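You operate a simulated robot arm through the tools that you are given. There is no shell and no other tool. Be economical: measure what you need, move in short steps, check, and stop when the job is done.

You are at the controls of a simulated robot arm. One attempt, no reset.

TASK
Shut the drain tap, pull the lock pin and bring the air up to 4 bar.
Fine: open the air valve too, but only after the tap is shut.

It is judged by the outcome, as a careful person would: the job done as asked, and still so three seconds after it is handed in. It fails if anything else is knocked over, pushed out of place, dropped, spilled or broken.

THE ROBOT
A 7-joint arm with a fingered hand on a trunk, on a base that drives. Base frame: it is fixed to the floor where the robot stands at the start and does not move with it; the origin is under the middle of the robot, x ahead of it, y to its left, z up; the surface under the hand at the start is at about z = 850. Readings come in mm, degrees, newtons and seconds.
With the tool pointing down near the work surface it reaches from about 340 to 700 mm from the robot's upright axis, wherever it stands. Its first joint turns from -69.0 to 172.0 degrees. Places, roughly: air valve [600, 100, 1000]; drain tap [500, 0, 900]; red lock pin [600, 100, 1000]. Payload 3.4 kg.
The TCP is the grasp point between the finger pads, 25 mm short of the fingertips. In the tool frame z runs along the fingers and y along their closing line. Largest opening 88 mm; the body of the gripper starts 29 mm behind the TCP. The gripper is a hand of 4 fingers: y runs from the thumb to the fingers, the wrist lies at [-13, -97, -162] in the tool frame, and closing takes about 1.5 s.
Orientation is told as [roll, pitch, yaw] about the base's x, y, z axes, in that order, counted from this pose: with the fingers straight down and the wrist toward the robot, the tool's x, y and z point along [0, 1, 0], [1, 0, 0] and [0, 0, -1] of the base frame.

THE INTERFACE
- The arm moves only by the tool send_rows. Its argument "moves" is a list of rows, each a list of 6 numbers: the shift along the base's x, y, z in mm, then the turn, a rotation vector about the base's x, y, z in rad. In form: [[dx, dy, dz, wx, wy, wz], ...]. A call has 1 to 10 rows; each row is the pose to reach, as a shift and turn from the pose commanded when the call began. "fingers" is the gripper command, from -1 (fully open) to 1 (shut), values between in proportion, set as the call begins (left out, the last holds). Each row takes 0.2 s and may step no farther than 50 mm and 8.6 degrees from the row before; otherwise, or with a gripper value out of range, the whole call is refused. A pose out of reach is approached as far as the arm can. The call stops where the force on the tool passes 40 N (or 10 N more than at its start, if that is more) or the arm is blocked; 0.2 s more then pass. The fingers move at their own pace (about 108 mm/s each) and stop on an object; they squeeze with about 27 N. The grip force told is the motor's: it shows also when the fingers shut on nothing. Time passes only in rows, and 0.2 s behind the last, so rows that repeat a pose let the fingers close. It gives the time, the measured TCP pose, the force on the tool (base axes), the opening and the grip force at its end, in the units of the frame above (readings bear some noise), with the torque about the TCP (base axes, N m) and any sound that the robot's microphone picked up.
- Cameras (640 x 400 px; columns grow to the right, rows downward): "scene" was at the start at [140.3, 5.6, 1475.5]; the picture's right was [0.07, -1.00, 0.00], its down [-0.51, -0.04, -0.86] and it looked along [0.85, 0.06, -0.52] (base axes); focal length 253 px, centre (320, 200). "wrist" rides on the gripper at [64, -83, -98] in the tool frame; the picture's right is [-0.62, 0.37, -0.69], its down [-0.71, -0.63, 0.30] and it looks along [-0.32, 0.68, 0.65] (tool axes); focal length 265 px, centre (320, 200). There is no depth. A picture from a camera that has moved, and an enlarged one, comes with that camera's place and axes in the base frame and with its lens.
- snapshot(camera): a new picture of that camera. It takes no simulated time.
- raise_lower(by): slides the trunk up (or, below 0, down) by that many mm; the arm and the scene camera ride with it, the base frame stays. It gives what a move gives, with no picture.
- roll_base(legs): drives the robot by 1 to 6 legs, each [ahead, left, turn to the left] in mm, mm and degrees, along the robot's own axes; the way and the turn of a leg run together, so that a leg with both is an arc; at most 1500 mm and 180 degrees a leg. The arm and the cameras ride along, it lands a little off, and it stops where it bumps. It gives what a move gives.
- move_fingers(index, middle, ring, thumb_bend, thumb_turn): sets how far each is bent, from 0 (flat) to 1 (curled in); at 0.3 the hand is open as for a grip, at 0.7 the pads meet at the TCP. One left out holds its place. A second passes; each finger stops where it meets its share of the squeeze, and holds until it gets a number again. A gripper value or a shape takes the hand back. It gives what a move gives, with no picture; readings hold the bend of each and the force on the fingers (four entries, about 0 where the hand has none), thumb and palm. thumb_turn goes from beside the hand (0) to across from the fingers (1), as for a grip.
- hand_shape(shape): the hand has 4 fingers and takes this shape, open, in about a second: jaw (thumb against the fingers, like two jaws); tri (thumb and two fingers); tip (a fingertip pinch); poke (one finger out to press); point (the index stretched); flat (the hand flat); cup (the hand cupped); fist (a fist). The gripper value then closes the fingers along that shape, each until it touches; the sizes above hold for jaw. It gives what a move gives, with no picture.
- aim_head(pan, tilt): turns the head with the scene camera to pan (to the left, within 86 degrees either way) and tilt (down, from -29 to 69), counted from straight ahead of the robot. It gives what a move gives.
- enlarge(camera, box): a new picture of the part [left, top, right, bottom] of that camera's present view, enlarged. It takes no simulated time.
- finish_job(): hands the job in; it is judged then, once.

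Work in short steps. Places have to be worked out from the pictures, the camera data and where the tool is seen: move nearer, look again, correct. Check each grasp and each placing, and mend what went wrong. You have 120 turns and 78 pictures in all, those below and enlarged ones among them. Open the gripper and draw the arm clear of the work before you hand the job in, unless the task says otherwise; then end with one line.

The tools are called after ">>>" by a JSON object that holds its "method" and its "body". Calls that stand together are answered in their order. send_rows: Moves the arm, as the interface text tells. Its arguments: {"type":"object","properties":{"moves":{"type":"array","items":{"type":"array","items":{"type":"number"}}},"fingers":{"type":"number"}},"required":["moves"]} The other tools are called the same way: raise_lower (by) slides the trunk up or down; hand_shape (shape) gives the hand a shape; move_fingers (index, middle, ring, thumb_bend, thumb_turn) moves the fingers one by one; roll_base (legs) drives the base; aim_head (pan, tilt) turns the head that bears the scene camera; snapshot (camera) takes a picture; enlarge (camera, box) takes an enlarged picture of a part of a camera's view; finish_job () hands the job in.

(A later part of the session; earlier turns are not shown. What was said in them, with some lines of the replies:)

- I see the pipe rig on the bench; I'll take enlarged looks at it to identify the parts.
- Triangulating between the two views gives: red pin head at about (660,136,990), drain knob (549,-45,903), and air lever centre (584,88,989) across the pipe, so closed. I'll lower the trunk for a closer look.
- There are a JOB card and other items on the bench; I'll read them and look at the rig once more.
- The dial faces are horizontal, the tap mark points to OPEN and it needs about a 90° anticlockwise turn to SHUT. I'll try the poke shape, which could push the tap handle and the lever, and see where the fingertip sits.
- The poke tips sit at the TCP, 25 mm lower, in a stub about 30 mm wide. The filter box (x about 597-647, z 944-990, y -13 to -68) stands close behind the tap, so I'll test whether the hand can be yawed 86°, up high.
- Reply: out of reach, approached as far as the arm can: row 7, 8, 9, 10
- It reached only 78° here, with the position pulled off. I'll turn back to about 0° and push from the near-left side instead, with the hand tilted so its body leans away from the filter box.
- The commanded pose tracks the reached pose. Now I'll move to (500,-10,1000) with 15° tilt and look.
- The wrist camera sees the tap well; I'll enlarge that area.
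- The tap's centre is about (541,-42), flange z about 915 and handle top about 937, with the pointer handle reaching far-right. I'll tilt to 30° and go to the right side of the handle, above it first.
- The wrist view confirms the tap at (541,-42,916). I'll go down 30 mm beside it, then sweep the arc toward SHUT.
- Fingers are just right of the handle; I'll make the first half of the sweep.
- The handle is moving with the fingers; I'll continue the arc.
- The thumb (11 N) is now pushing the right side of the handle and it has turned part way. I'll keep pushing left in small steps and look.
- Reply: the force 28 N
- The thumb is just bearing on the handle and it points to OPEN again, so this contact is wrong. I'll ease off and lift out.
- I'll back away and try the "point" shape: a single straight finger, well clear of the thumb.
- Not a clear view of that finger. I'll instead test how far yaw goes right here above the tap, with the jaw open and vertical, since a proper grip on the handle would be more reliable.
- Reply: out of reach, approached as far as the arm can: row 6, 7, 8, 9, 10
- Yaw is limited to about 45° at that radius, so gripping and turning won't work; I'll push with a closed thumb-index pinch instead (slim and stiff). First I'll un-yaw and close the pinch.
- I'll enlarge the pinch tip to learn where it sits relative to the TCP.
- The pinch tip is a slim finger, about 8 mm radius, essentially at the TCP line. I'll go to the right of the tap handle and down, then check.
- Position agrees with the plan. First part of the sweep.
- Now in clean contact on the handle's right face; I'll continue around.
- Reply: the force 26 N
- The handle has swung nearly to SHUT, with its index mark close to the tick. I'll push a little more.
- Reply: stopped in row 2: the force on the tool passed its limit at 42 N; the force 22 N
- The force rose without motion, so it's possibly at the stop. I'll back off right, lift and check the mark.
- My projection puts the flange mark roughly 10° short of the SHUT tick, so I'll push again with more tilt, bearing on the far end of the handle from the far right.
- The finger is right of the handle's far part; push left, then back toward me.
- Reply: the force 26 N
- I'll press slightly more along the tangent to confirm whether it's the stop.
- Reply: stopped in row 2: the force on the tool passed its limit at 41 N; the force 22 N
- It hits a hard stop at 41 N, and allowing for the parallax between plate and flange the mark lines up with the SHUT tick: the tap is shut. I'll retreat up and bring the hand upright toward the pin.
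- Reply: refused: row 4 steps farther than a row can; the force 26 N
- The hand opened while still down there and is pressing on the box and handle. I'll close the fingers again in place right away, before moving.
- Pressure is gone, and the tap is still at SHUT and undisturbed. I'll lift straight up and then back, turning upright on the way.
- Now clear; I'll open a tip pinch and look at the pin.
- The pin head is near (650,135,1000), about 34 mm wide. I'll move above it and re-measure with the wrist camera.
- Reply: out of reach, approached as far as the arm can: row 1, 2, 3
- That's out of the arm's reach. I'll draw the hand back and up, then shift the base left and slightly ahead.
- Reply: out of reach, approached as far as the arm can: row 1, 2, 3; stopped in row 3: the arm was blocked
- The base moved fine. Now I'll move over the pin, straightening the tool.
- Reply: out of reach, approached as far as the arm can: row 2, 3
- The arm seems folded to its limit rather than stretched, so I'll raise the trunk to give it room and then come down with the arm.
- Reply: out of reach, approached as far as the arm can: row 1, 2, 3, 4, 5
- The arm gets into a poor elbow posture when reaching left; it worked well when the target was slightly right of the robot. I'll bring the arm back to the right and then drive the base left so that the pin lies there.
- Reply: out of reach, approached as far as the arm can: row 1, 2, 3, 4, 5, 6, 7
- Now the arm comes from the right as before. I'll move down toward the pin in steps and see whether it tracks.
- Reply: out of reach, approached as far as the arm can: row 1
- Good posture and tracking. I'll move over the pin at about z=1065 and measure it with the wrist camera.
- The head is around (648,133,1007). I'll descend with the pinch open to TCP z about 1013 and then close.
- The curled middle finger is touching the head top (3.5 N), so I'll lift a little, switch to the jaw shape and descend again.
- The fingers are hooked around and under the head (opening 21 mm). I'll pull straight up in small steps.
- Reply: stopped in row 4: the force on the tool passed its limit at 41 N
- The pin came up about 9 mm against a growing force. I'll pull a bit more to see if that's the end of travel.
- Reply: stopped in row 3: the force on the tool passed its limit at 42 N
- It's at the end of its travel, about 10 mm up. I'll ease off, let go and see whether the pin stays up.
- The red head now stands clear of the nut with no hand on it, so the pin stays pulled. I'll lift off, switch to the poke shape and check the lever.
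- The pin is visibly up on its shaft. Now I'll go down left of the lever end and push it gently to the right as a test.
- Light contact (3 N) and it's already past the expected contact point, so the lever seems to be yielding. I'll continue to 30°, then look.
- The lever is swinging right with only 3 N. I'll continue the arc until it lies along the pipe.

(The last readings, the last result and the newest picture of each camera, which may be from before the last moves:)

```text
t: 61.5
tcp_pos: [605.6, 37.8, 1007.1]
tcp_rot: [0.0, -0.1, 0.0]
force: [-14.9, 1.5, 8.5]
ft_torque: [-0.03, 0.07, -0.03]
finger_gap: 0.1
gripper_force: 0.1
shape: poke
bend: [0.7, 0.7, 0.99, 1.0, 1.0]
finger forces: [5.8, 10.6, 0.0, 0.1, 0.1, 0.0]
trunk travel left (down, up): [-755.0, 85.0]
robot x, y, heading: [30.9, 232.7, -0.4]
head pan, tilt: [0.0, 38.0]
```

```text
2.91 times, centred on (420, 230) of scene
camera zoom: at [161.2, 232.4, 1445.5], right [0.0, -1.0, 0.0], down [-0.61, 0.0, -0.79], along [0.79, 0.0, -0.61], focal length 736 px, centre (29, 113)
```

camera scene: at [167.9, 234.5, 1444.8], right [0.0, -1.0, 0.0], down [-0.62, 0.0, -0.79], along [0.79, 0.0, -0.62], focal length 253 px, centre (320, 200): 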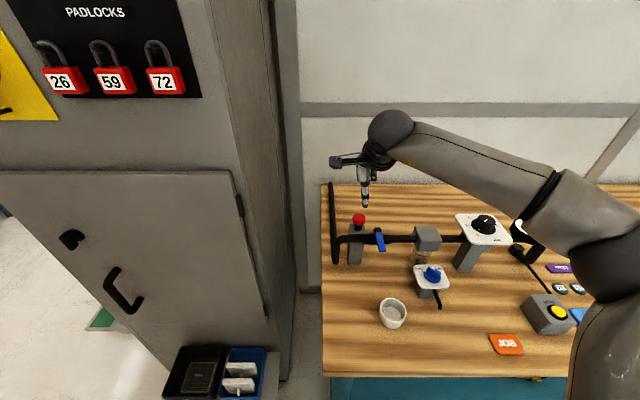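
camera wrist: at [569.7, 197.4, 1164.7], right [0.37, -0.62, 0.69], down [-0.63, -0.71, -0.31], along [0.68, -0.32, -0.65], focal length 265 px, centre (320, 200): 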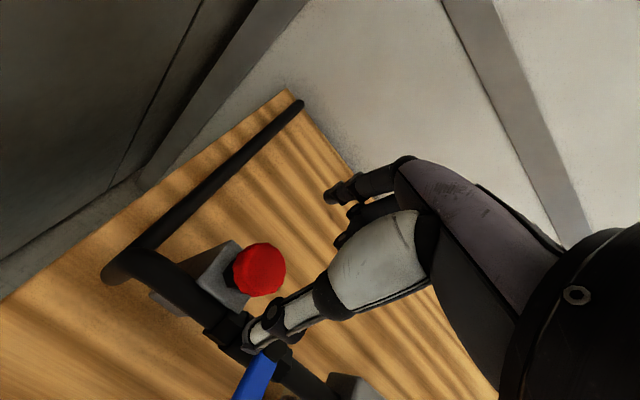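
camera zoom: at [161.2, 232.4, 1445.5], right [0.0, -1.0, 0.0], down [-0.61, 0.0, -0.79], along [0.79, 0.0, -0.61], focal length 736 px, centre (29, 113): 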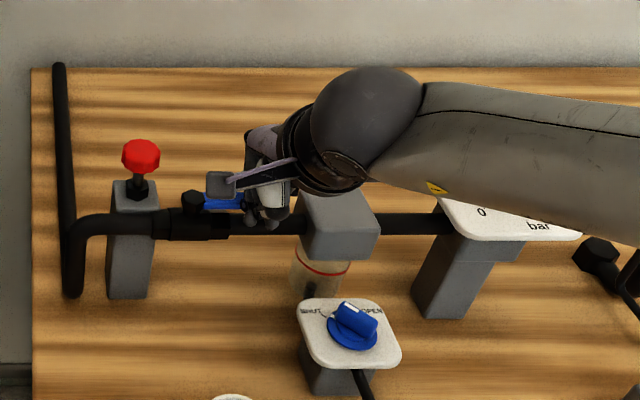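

The lever lies along the pipe and pushes back, so it's at its stop. I'll retract and look at the lever and gauge.

>>> {"method": "send_rows", "body": {"moves": [[-15, 2, 5, 0, 0, 0], [-25, 2, 50, 0, 0, 0], [-35, 0, 95, 0, 0, 0], [-50, -10, 115, 0, 0, 0]]}}

>>> {"method": "snapshot", "body": {"camera": "scene"}}

>>> {"method": "enlarge", "body": {"camera": "scene", "box": [430, 190, 590, 290]}}

```text
t: 62.5
tcp_pos: [559.2, 25.3, 1118.5]
tcp_rot: [0.2, -0.1, 0.2]
force: [-0.2, 0.1, 0.2]
ft_torque: [-0.02, -0.03, -0.03]
finger_gap: 0.1
gripper_force: 0.1
shape: poke
bend: [0.7, 0.7, 0.99, 1.0, 1.0]
finger forces: [0.0, 0.1, 0.0, 0.0, 0.1, 0.0]
trunk travel left (down, up): [-755.0, 85.0]
robot x, y, heading: [28.9, 233.0, -0.2]
head pan, tilt: [0.0, 38.0]
```

```text
13 pictures are left
camera scene: at [166.4, 230.3, 1444.8], right [0.0, -1.0, 0.0], down [-0.61, 0.0, -0.79], along [0.79, 0.0, -0.61], focal length 253 px, centre (320, 200)
```

scene: 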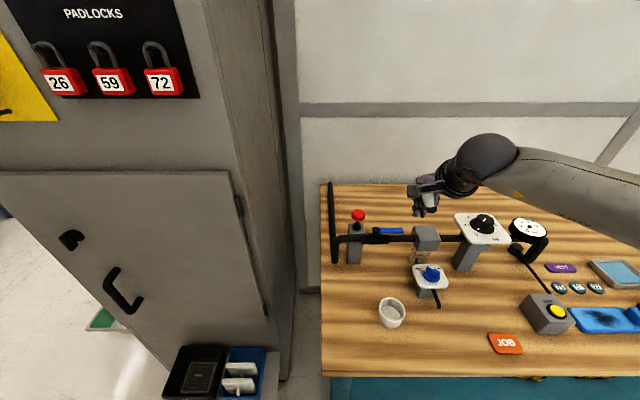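

```text
4.00 times, centred on (510, 240) of scene
camera zoom: at [166.4, 230.3, 1444.8], right [0.0, -1.0, 0.0], down [-0.61, 0.0, -0.79], along [0.79, 0.0, -0.61], focal length 1012 px, centre (-440, 40)
```

zoom: 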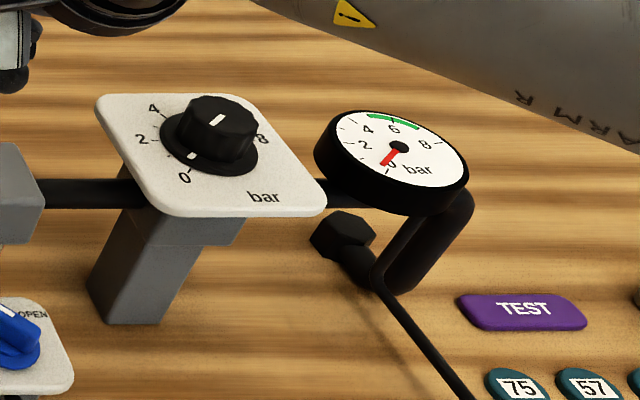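

Lever is along the pipe (open), the pin is up and the gauge still shows 0. The regulator knob is at about (617,-172), flange z about 1008, and 4 bar needs roughly 108° clockwise. I'll drive right so the knob lies in the same good spot.

>>> {"method": "roll_base", "body": {"legs": [[0, -296, 0]]}}

>>> {"method": "hand_shape", "body": {"shape": "jaw"}}

>>> {"method": "snapshot", "body": {"camera": "scene"}}

```text
t: 64.5
tcp_pos: [560.9, -266.7, 1118.1]
tcp_rot: [0.2, 0.0, 0.2]
force: [-0.7, -0.1, 0.1]
ft_torque: [0.02, -0.01, 0.0]
finger_gap: 0.0
gripper_force: 0.0
shape: poke
bend: [0.7, 0.7, 0.99, 1.0, 1.0]
finger forces: [0.0, 0.0, 0.0, 0.0, 0.1, 0.0]
trunk travel left (down, up): [-755.0, 85.0]
robot x, y, heading: [32.3, -60.4, 0.0]
head pan, tilt: [0.0, 38.0]
```

```text
t: 65.4
tcp_pos: [559.7, -266.4, 1120.0]
tcp_rot: [0.2, -0.1, 0.2]
force: [0.8, -0.3, 0.3]
ft_torque: [-0.02, 0.0, -0.02]
finger_gap: 87.8
gripper_force: 0.0
shape: jaw
bend: [0.3, 0.3, 0.3, 0.3, 0.98]
finger forces: [0.0, 0.1, 0.0, 0.1, 0.0, 0.1]
trunk travel left (down, up): [-755.0, 85.0]
robot x, y, heading: [28.3, -58.1, 0.2]
head pan, tilt: [0.0, 38.0]
```

```text
11 pictures are left
camera scene: at [167.1, -61.0, 1444.7], right [0.0, -1.0, 0.0], down [-0.62, 0.0, -0.79], along [0.79, 0.0, -0.62], focal length 253 px, centre (320, 200)
```

scene: 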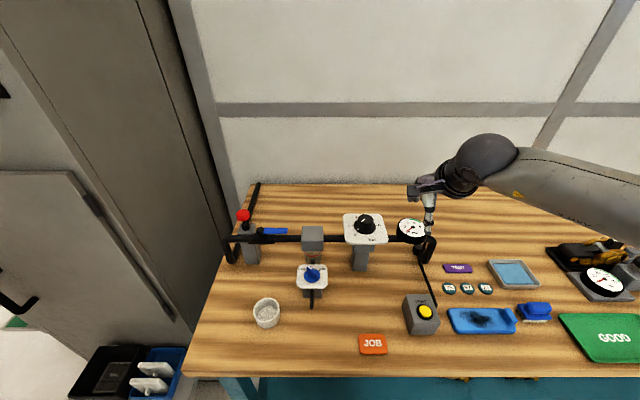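

The knob is confirmed near (615,-170). I'll move above it while yawing +40°, then use the wrist camera.

>>> {"method": "send_rows", "body": {"moves": [[11, 20, 0, 0, 0, 0.14], [22, 40, 0, 0, 0, 0.28], [33, 60, 0, 0, 0, 0.42], [44, 78, 0, 0, 0, 0.56], [55, 97, -5, 0, 0, 0.7], [55, 97, -30, 0, 0, 0.7]]}}

>>> {"method": "snapshot", "body": {"camera": "wrist"}}

```text
t: 66.8
tcp_pos: [605.3, -186.5, 1119.1]
tcp_rot: [0.0, 0.1, 32.3]
force: [-0.5, -0.3, -0.6]
ft_torque: [0.01, -0.05, 0.0]
finger_gap: 87.8
gripper_force: 0.0
shape: jaw
bend: [0.3, 0.3, 0.3, 0.3, 0.98]
finger forces: [0.1, 0.1, 0.0, 0.0, 0.1, 0.0]
out of reach, approached as far as the arm can: row 5, 6
trunk travel left (down, up): [-755.0, 85.0]
robot x, y, heading: [30.5, -62.1, 0.0]
head pan, tilt: [0.0, 38.0]
```

```text
10 pictures are left
camera wrist: at [499.6, -177.5, 1218.2], right [0.64, -0.33, 0.69], down [-0.15, -0.94, -0.3], along [0.75, 0.09, -0.66], focal length 265 px, centre (320, 200)
```

wrist: 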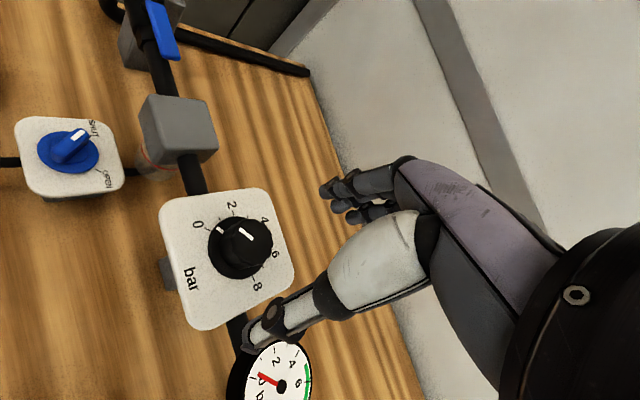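

The view confirms the tap mark is on SHUT and the knob pointer is at 0, with the knob at (617,-171). I'll descend around the knob at 30° yaw.

>>> {"method": "send_rows", "body": {"moves": [[4, 5, -20, 0, 0, -0.03], [8, 10, -40, 0, 0, -0.05], [12, 15, -60, 0, 0, -0.05], [12, 15, -78, 0, 0, -0.05]]}}

```text
t: 67.8
tcp_pos: [615.5, -172.7, 1040.1]
tcp_rot: [0.0, 0.0, 29.5]
force: [0.1, 0.2, 0.4]
ft_torque: [0.02, -0.04, -0.01]
finger_gap: 88.1
gripper_force: 0.0
shape: jaw
bend: [0.3, 0.3, 0.3, 0.3, 0.98]
finger forces: [0.0, 0.0, 0.1, 0.0, 0.1, 0.0]
trunk travel left (down, up): [-755.0, 85.0]
robot x, y, heading: [32.1, -63.3, 0.0]
head pan, tilt: [0.0, 38.0]
```

No contact, so I'll close on the knob.

>>> {"method": "send_rows", "body": {"fingers": 1, "moves": [[0, 0, 0, 0, 0, 0], [0, 0, 0, 0, 0, 0], [0, 0, 0, 0, 0, 0], [0, 0, 0, 0, 0, 0], [0, 0, 0, 0, 0, 0], [0, 0, 0, 0, 0, 0], [0, 0, 0, 0, 0, 0]]}}

>>> {"method": "enlarge", "body": {"camera": "wrist", "box": [180, 150, 420, 390]}}

```text
t: 69.4
tcp_pos: [614.1, -172.4, 1039.7]
tcp_rot: [0.1, 0.1, 29.4]
force: [-3.8, -1.2, -4.2]
ft_torque: [-0.03, 0.08, 0.03]
finger_gap: 30.8
gripper_force: 27.1
shape: jaw
bend: [0.74, 0.47, 0.5, 0.74, 1.0]
finger forces: [13.2, 7.4, 0.1, 0.0, 24.5, 0.0]
trunk travel left (down, up): [-755.0, 85.0]
robot x, y, heading: [30.2, -58.9, 0.1]
head pan, tilt: [0.0, 38.0]
```

```text
1.67 times, centred on (300, 270) of wrist
camera zoom: at [510.6, -158.1, 1137.7], right [0.63, -0.36, 0.69], down [-0.2, -0.93, -0.31], along [0.75, 0.05, -0.66], focal length 442 px, centre (353, 83)
```

zoom: 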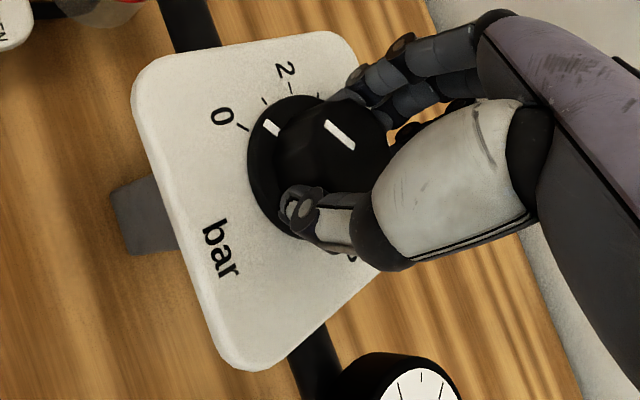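

Gripped on the knob. I'll turn clockwise about 40° first.

>>> {"method": "send_rows", "body": {"moves": [[0, 0, 0, 0, 0, -0.1], [0, 0, 0, 0, 0, -0.2], [0, 0, 0, 0, 0, -0.3], [0, 0, 0, 0, 0, -0.4], [0, 0, 0, 0, 0, -0.5], [0, 0, 0, 0, 0, -0.6], [0, 0, 0, 0, 0, -0.7]]}}

>>> {"method": "enlarge", "body": {"camera": "scene", "box": [340, 200, 440, 260]}}

```text
t: 71.0
tcp_pos: [615.6, -169.7, 1039.6]
tcp_rot: [-0.1, 0.1, -10.8]
force: [-4.9, 6.1, -9.1]
ft_torque: [0.11, 0.11, 0.07]
finger_gap: 30.3
gripper_force: 26.7
shape: jaw
bend: [0.74, 0.47, 0.5, 0.74, 1.0]
finger forces: [13.4, 6.2, 0.0, 0.0, 26.1, 0.0]
trunk travel left (down, up): [-755.0, 85.0]
robot x, y, heading: [31.9, -65.3, 0.1]
head pan, tilt: [0.0, 38.0]
```

```text
6.40 times, centred on (390, 230) of scene
camera zoom: at [167.4, -59.2, 1444.7], right [0.0, -1.0, 0.0], down [-0.62, 0.0, -0.79], along [0.79, 0.0, -0.62], focal length 1619 px, centre (-128, 8)
```

zoom: 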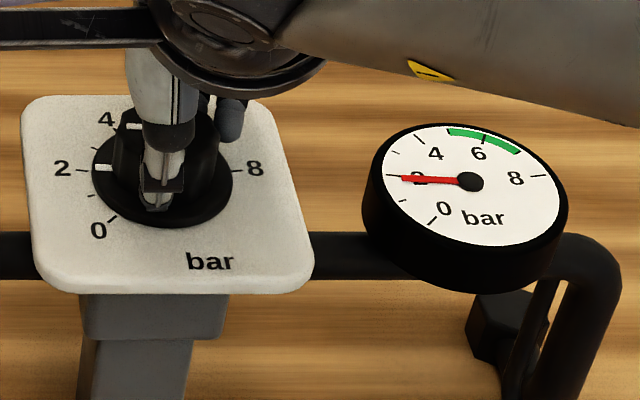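

The gauge reads about 2 bar, matching the dial. I'll turn about 43° more.

>>> {"method": "send_rows", "body": {"moves": [[0, 0, 0, 0, 0, -0.1], [0, 0, 0, 0, 0, -0.2], [0, 0, 0, 0, 0, -0.3], [0, 0, 0, 0, 0, -0.4], [0, 0, 0, 0, 0, -0.5], [0, 0, 0, 0, 0, -0.6], [0, 0, 0, 0, 0, -0.7], [0, 0, 0, 0, 0, -0.77]]}}

>>> {"method": "enlarge", "body": {"camera": "scene", "box": [340, 200, 440, 260]}}

```text
t: 72.8
tcp_pos: [616.8, -168.8, 1040.2]
tcp_rot: [0.0, 0.0, -54.8]
force: [3.2, 11.2, -6.8]
ft_torque: [0.25, -0.04, 0.09]
finger_gap: 29.9
gripper_force: 26.7
shape: jaw
bend: [0.74, 0.49, 0.5, 0.74, 0.99]
finger forces: [14.0, 5.1, 0.0, 0.1, 27.2, 0.0]
trunk travel left (down, up): [-755.0, 85.0]
robot x, y, heading: [29.6, -59.6, -0.1]
head pan, tilt: [0.0, 38.0]
```

```text
6.40 times, centred on (390, 230) of scene
camera zoom: at [169.4, -57.7, 1444.5], right [0.0, -1.0, 0.0], down [-0.62, 0.0, -0.79], along [0.79, 0.0, -0.62], focal length 1619 px, centre (-128, 8)
```

zoom: 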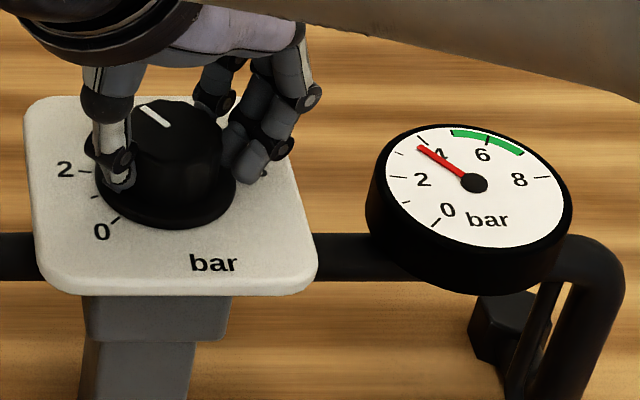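

The needle is just short of 4 (about 3.75). I'll turn about 5° more and zoom in on the gauge.

>>> {"method": "send_rows", "body": {"moves": [[0, 0, 0, 0, 0, -0.05], [0, 0, 0, 0, 0, -0.09], [0, 0, 0, 0, 0, -0.09]]}}

>>> {"method": "enlarge", "body": {"camera": "scene", "box": [390, 212, 435, 242]}}

```text
t: 73.6
tcp_pos: [616.5, -168.2, 1039.8]
tcp_rot: [0.0, 0.0, -59.9]
force: [3.0, 12.7, -4.8]
ft_torque: [0.25, -0.04, 0.09]
finger_gap: 29.9
gripper_force: 26.7
shape: jaw
bend: [0.74, 0.49, 0.5, 0.74, 0.98]
finger forces: [13.3, 5.1, 0.0, 0.0, 28.2, 0.0]
trunk travel left (down, up): [-755.0, 85.0]
robot x, y, heading: [28.7, -59.5, 0.0]
head pan, tilt: [0.0, 38.0]
```

```text
13.33 times, centred on (412, 227) of scene
camera zoom: at [169.3, -57.2, 1444.5], right [0.0, -1.0, 0.0], down [-0.62, 0.0, -0.79], along [0.79, 0.0, -0.62], focal length 3374 px, centre (-913, -160)
```

zoom: 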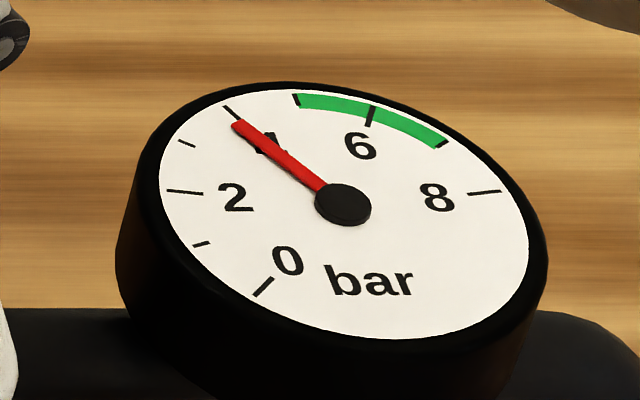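

Correcting for the needle's height above the dial, it reads about 3.8. I'll turn another 5.5°.

>>> {"method": "send_rows", "body": {"moves": [[0, 0, 0, 0, 0, -0.05], [0, 0, 0, 0, 0, -0.097], [0, 0, 0, 0, 0, -0.097]]}}

>>> {"method": "enlarge", "body": {"camera": "scene", "box": [390, 212, 435, 242]}}

```text
t: 74.4
tcp_pos: [616.9, -169.1, 1041.1]
tcp_rot: [-0.1, -0.1, -65.4]
force: [2.5, 13.4, -5.5]
ft_torque: [0.31, 0.0, 0.05]
finger_gap: 29.4
gripper_force: 26.8
shape: jaw
bend: [0.74, 0.49, 0.5, 0.74, 0.98]
finger forces: [12.9, 5.2, 0.1, 0.0, 29.7, 0.0]
trunk travel left (down, up): [-755.0, 85.0]
robot x, y, heading: [31.4, -64.0, 0.2]
head pan, tilt: [0.0, 38.0]
```

```text
13.33 times, centred on (412, 227) of scene
camera zoom: at [168.7, -57.0, 1444.6], right [0.0, -1.0, 0.0], down [-0.62, 0.0, -0.79], along [0.79, 0.0, -0.62], focal length 3374 px, centre (-913, -160)
```

zoom: 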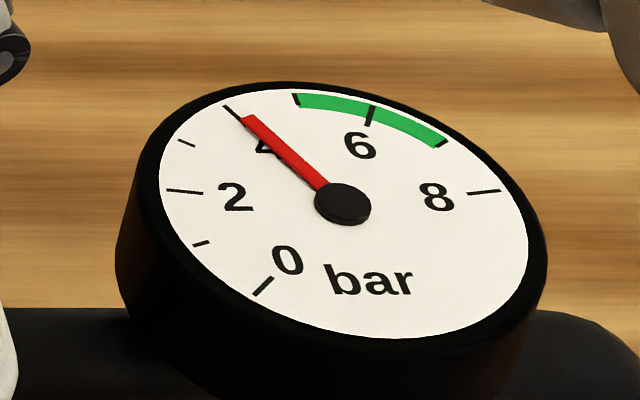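

The needle direction now matches the 4 tick. I'll open the hand, lift clear and verify the reading.

>>> {"method": "send_rows", "body": {"fingers": -1, "moves": [[0, 0, 0, 0, 0, 0], [0, 0, 0, 0, 0, 0], [0, 0, 0, 0, 0, 0], [0, 0, 0, 0, 0, 0], [0, 0, 0, 0, 0, 0], [0, 0, 0, 0, 0, 0]]}}

>>> {"method": "send_rows", "body": {"moves": [[0, 0, 25, 0, 0, 0], [0, 0, 60, 0, 0, 0.1], [-20, 0, 100, 0, 0, 0.2], [-40, 0, 130, 0, 0, 0.3], [-60, 0, 150, 0, 0, 0.4]]}}

>>> {"method": "enlarge", "body": {"camera": "scene", "box": [340, 200, 440, 260]}}

```text
t: 75.8
tcp_pos: [616.2, -171.7, 1041.3]
tcp_rot: [0.0, 0.0, -65.5]
force: [0.5, 0.9, 0.2]
ft_torque: [0.04, -0.02, 0.0]
finger_gap: 87.4
gripper_force: 0.0
shape: jaw
bend: [0.3, 0.3, 0.3, 0.3, 0.98]
finger forces: [0.0, 0.1, 0.1, 0.0, 0.1, 0.0]
trunk travel left (down, up): [-755.0, 85.0]
robot x, y, heading: [28.4, -60.5, -0.0]
head pan, tilt: [0.0, 38.0]
```

```text
t: 77.0
tcp_pos: [555.5, -173.3, 1193.7]
tcp_rot: [0.1, 0.0, -42.5]
force: [-0.4, 0.0, 0.4]
ft_torque: [-0.03, -0.04, 0.04]
finger_gap: 87.6
gripper_force: 0.1
shape: jaw
bend: [0.3, 0.3, 0.3, 0.3, 0.98]
finger forces: [0.0, 0.0, 0.1, 0.1, 0.0, 0.0]
trunk travel left (down, up): [-755.0, 85.0]
robot x, y, heading: [30.7, -58.4, -0.0]
head pan, tilt: [0.0, 38.0]
```

```text
6.40 times, centred on (390, 230) of scene
camera zoom: at [165.8, -61.7, 1444.9], right [0.0, -1.0, 0.0], down [-0.61, 0.0, -0.79], along [0.79, 0.0, -0.61], focal length 1619 px, centre (-128, 8)
```

zoom: 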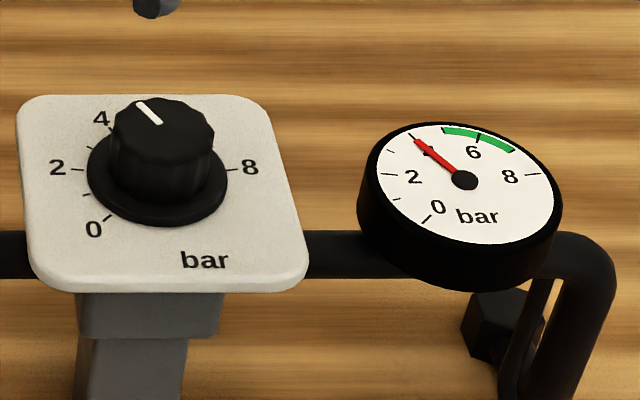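

Nearly on the tick; I'll take one close look at the gauge to be certain, now that the hand is off.

>>> {"method": "enlarge", "body": {"camera": "scene", "box": [390, 212, 435, 242]}}

```text
13.33 times, centred on (412, 227) of scene
camera zoom: at [165.8, -61.7, 1444.9], right [0.0, -1.0, 0.0], down [-0.61, 0.0, -0.79], along [0.79, 0.0, -0.61], focal length 3374 px, centre (-913, -160)
```

zoom: 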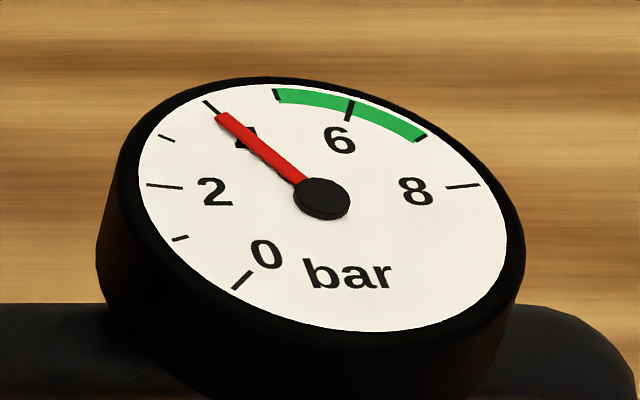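

The gauge reads about 3.9-4.0 bar, on the 4 mark as well as can be read, and regripping would risk disturbing it. One last look at the rest of the rig.

>>> {"method": "enlarge", "body": {"camera": "scene", "box": [210, 190, 450, 340]}}

```text
2.67 times, centred on (330, 265) of scene
camera zoom: at [165.8, -61.7, 1444.9], right [0.0, -1.0, 0.0], down [-0.61, 0.0, -0.79], along [0.79, 0.0, -0.61], focal length 675 px, centre (293, 27)
```

zoom: 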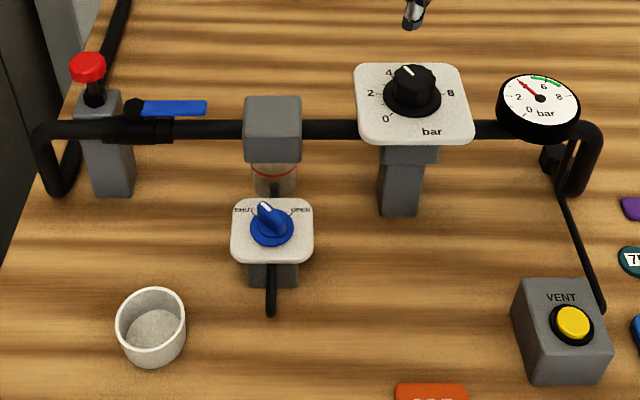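

The tap is shut, the pin is up, the valve is open along the pipe and the gauge is at about 4 bar. Nothing else has been moved, and the hand is open and clear, so I'm handing in.

>>> {"method": "finish_job", "body": {}}

```text
The job is handed in.
```

The drain tap is shut, the lock pin is pulled and stays up, the air valve was opened after the tap was shut, and the gauge reads just under 4 bar (about 3.9). While I was turning the tap, the hand opened too early and pressed briefly on the filter and the tap handle; nothing looked moved afterwards.
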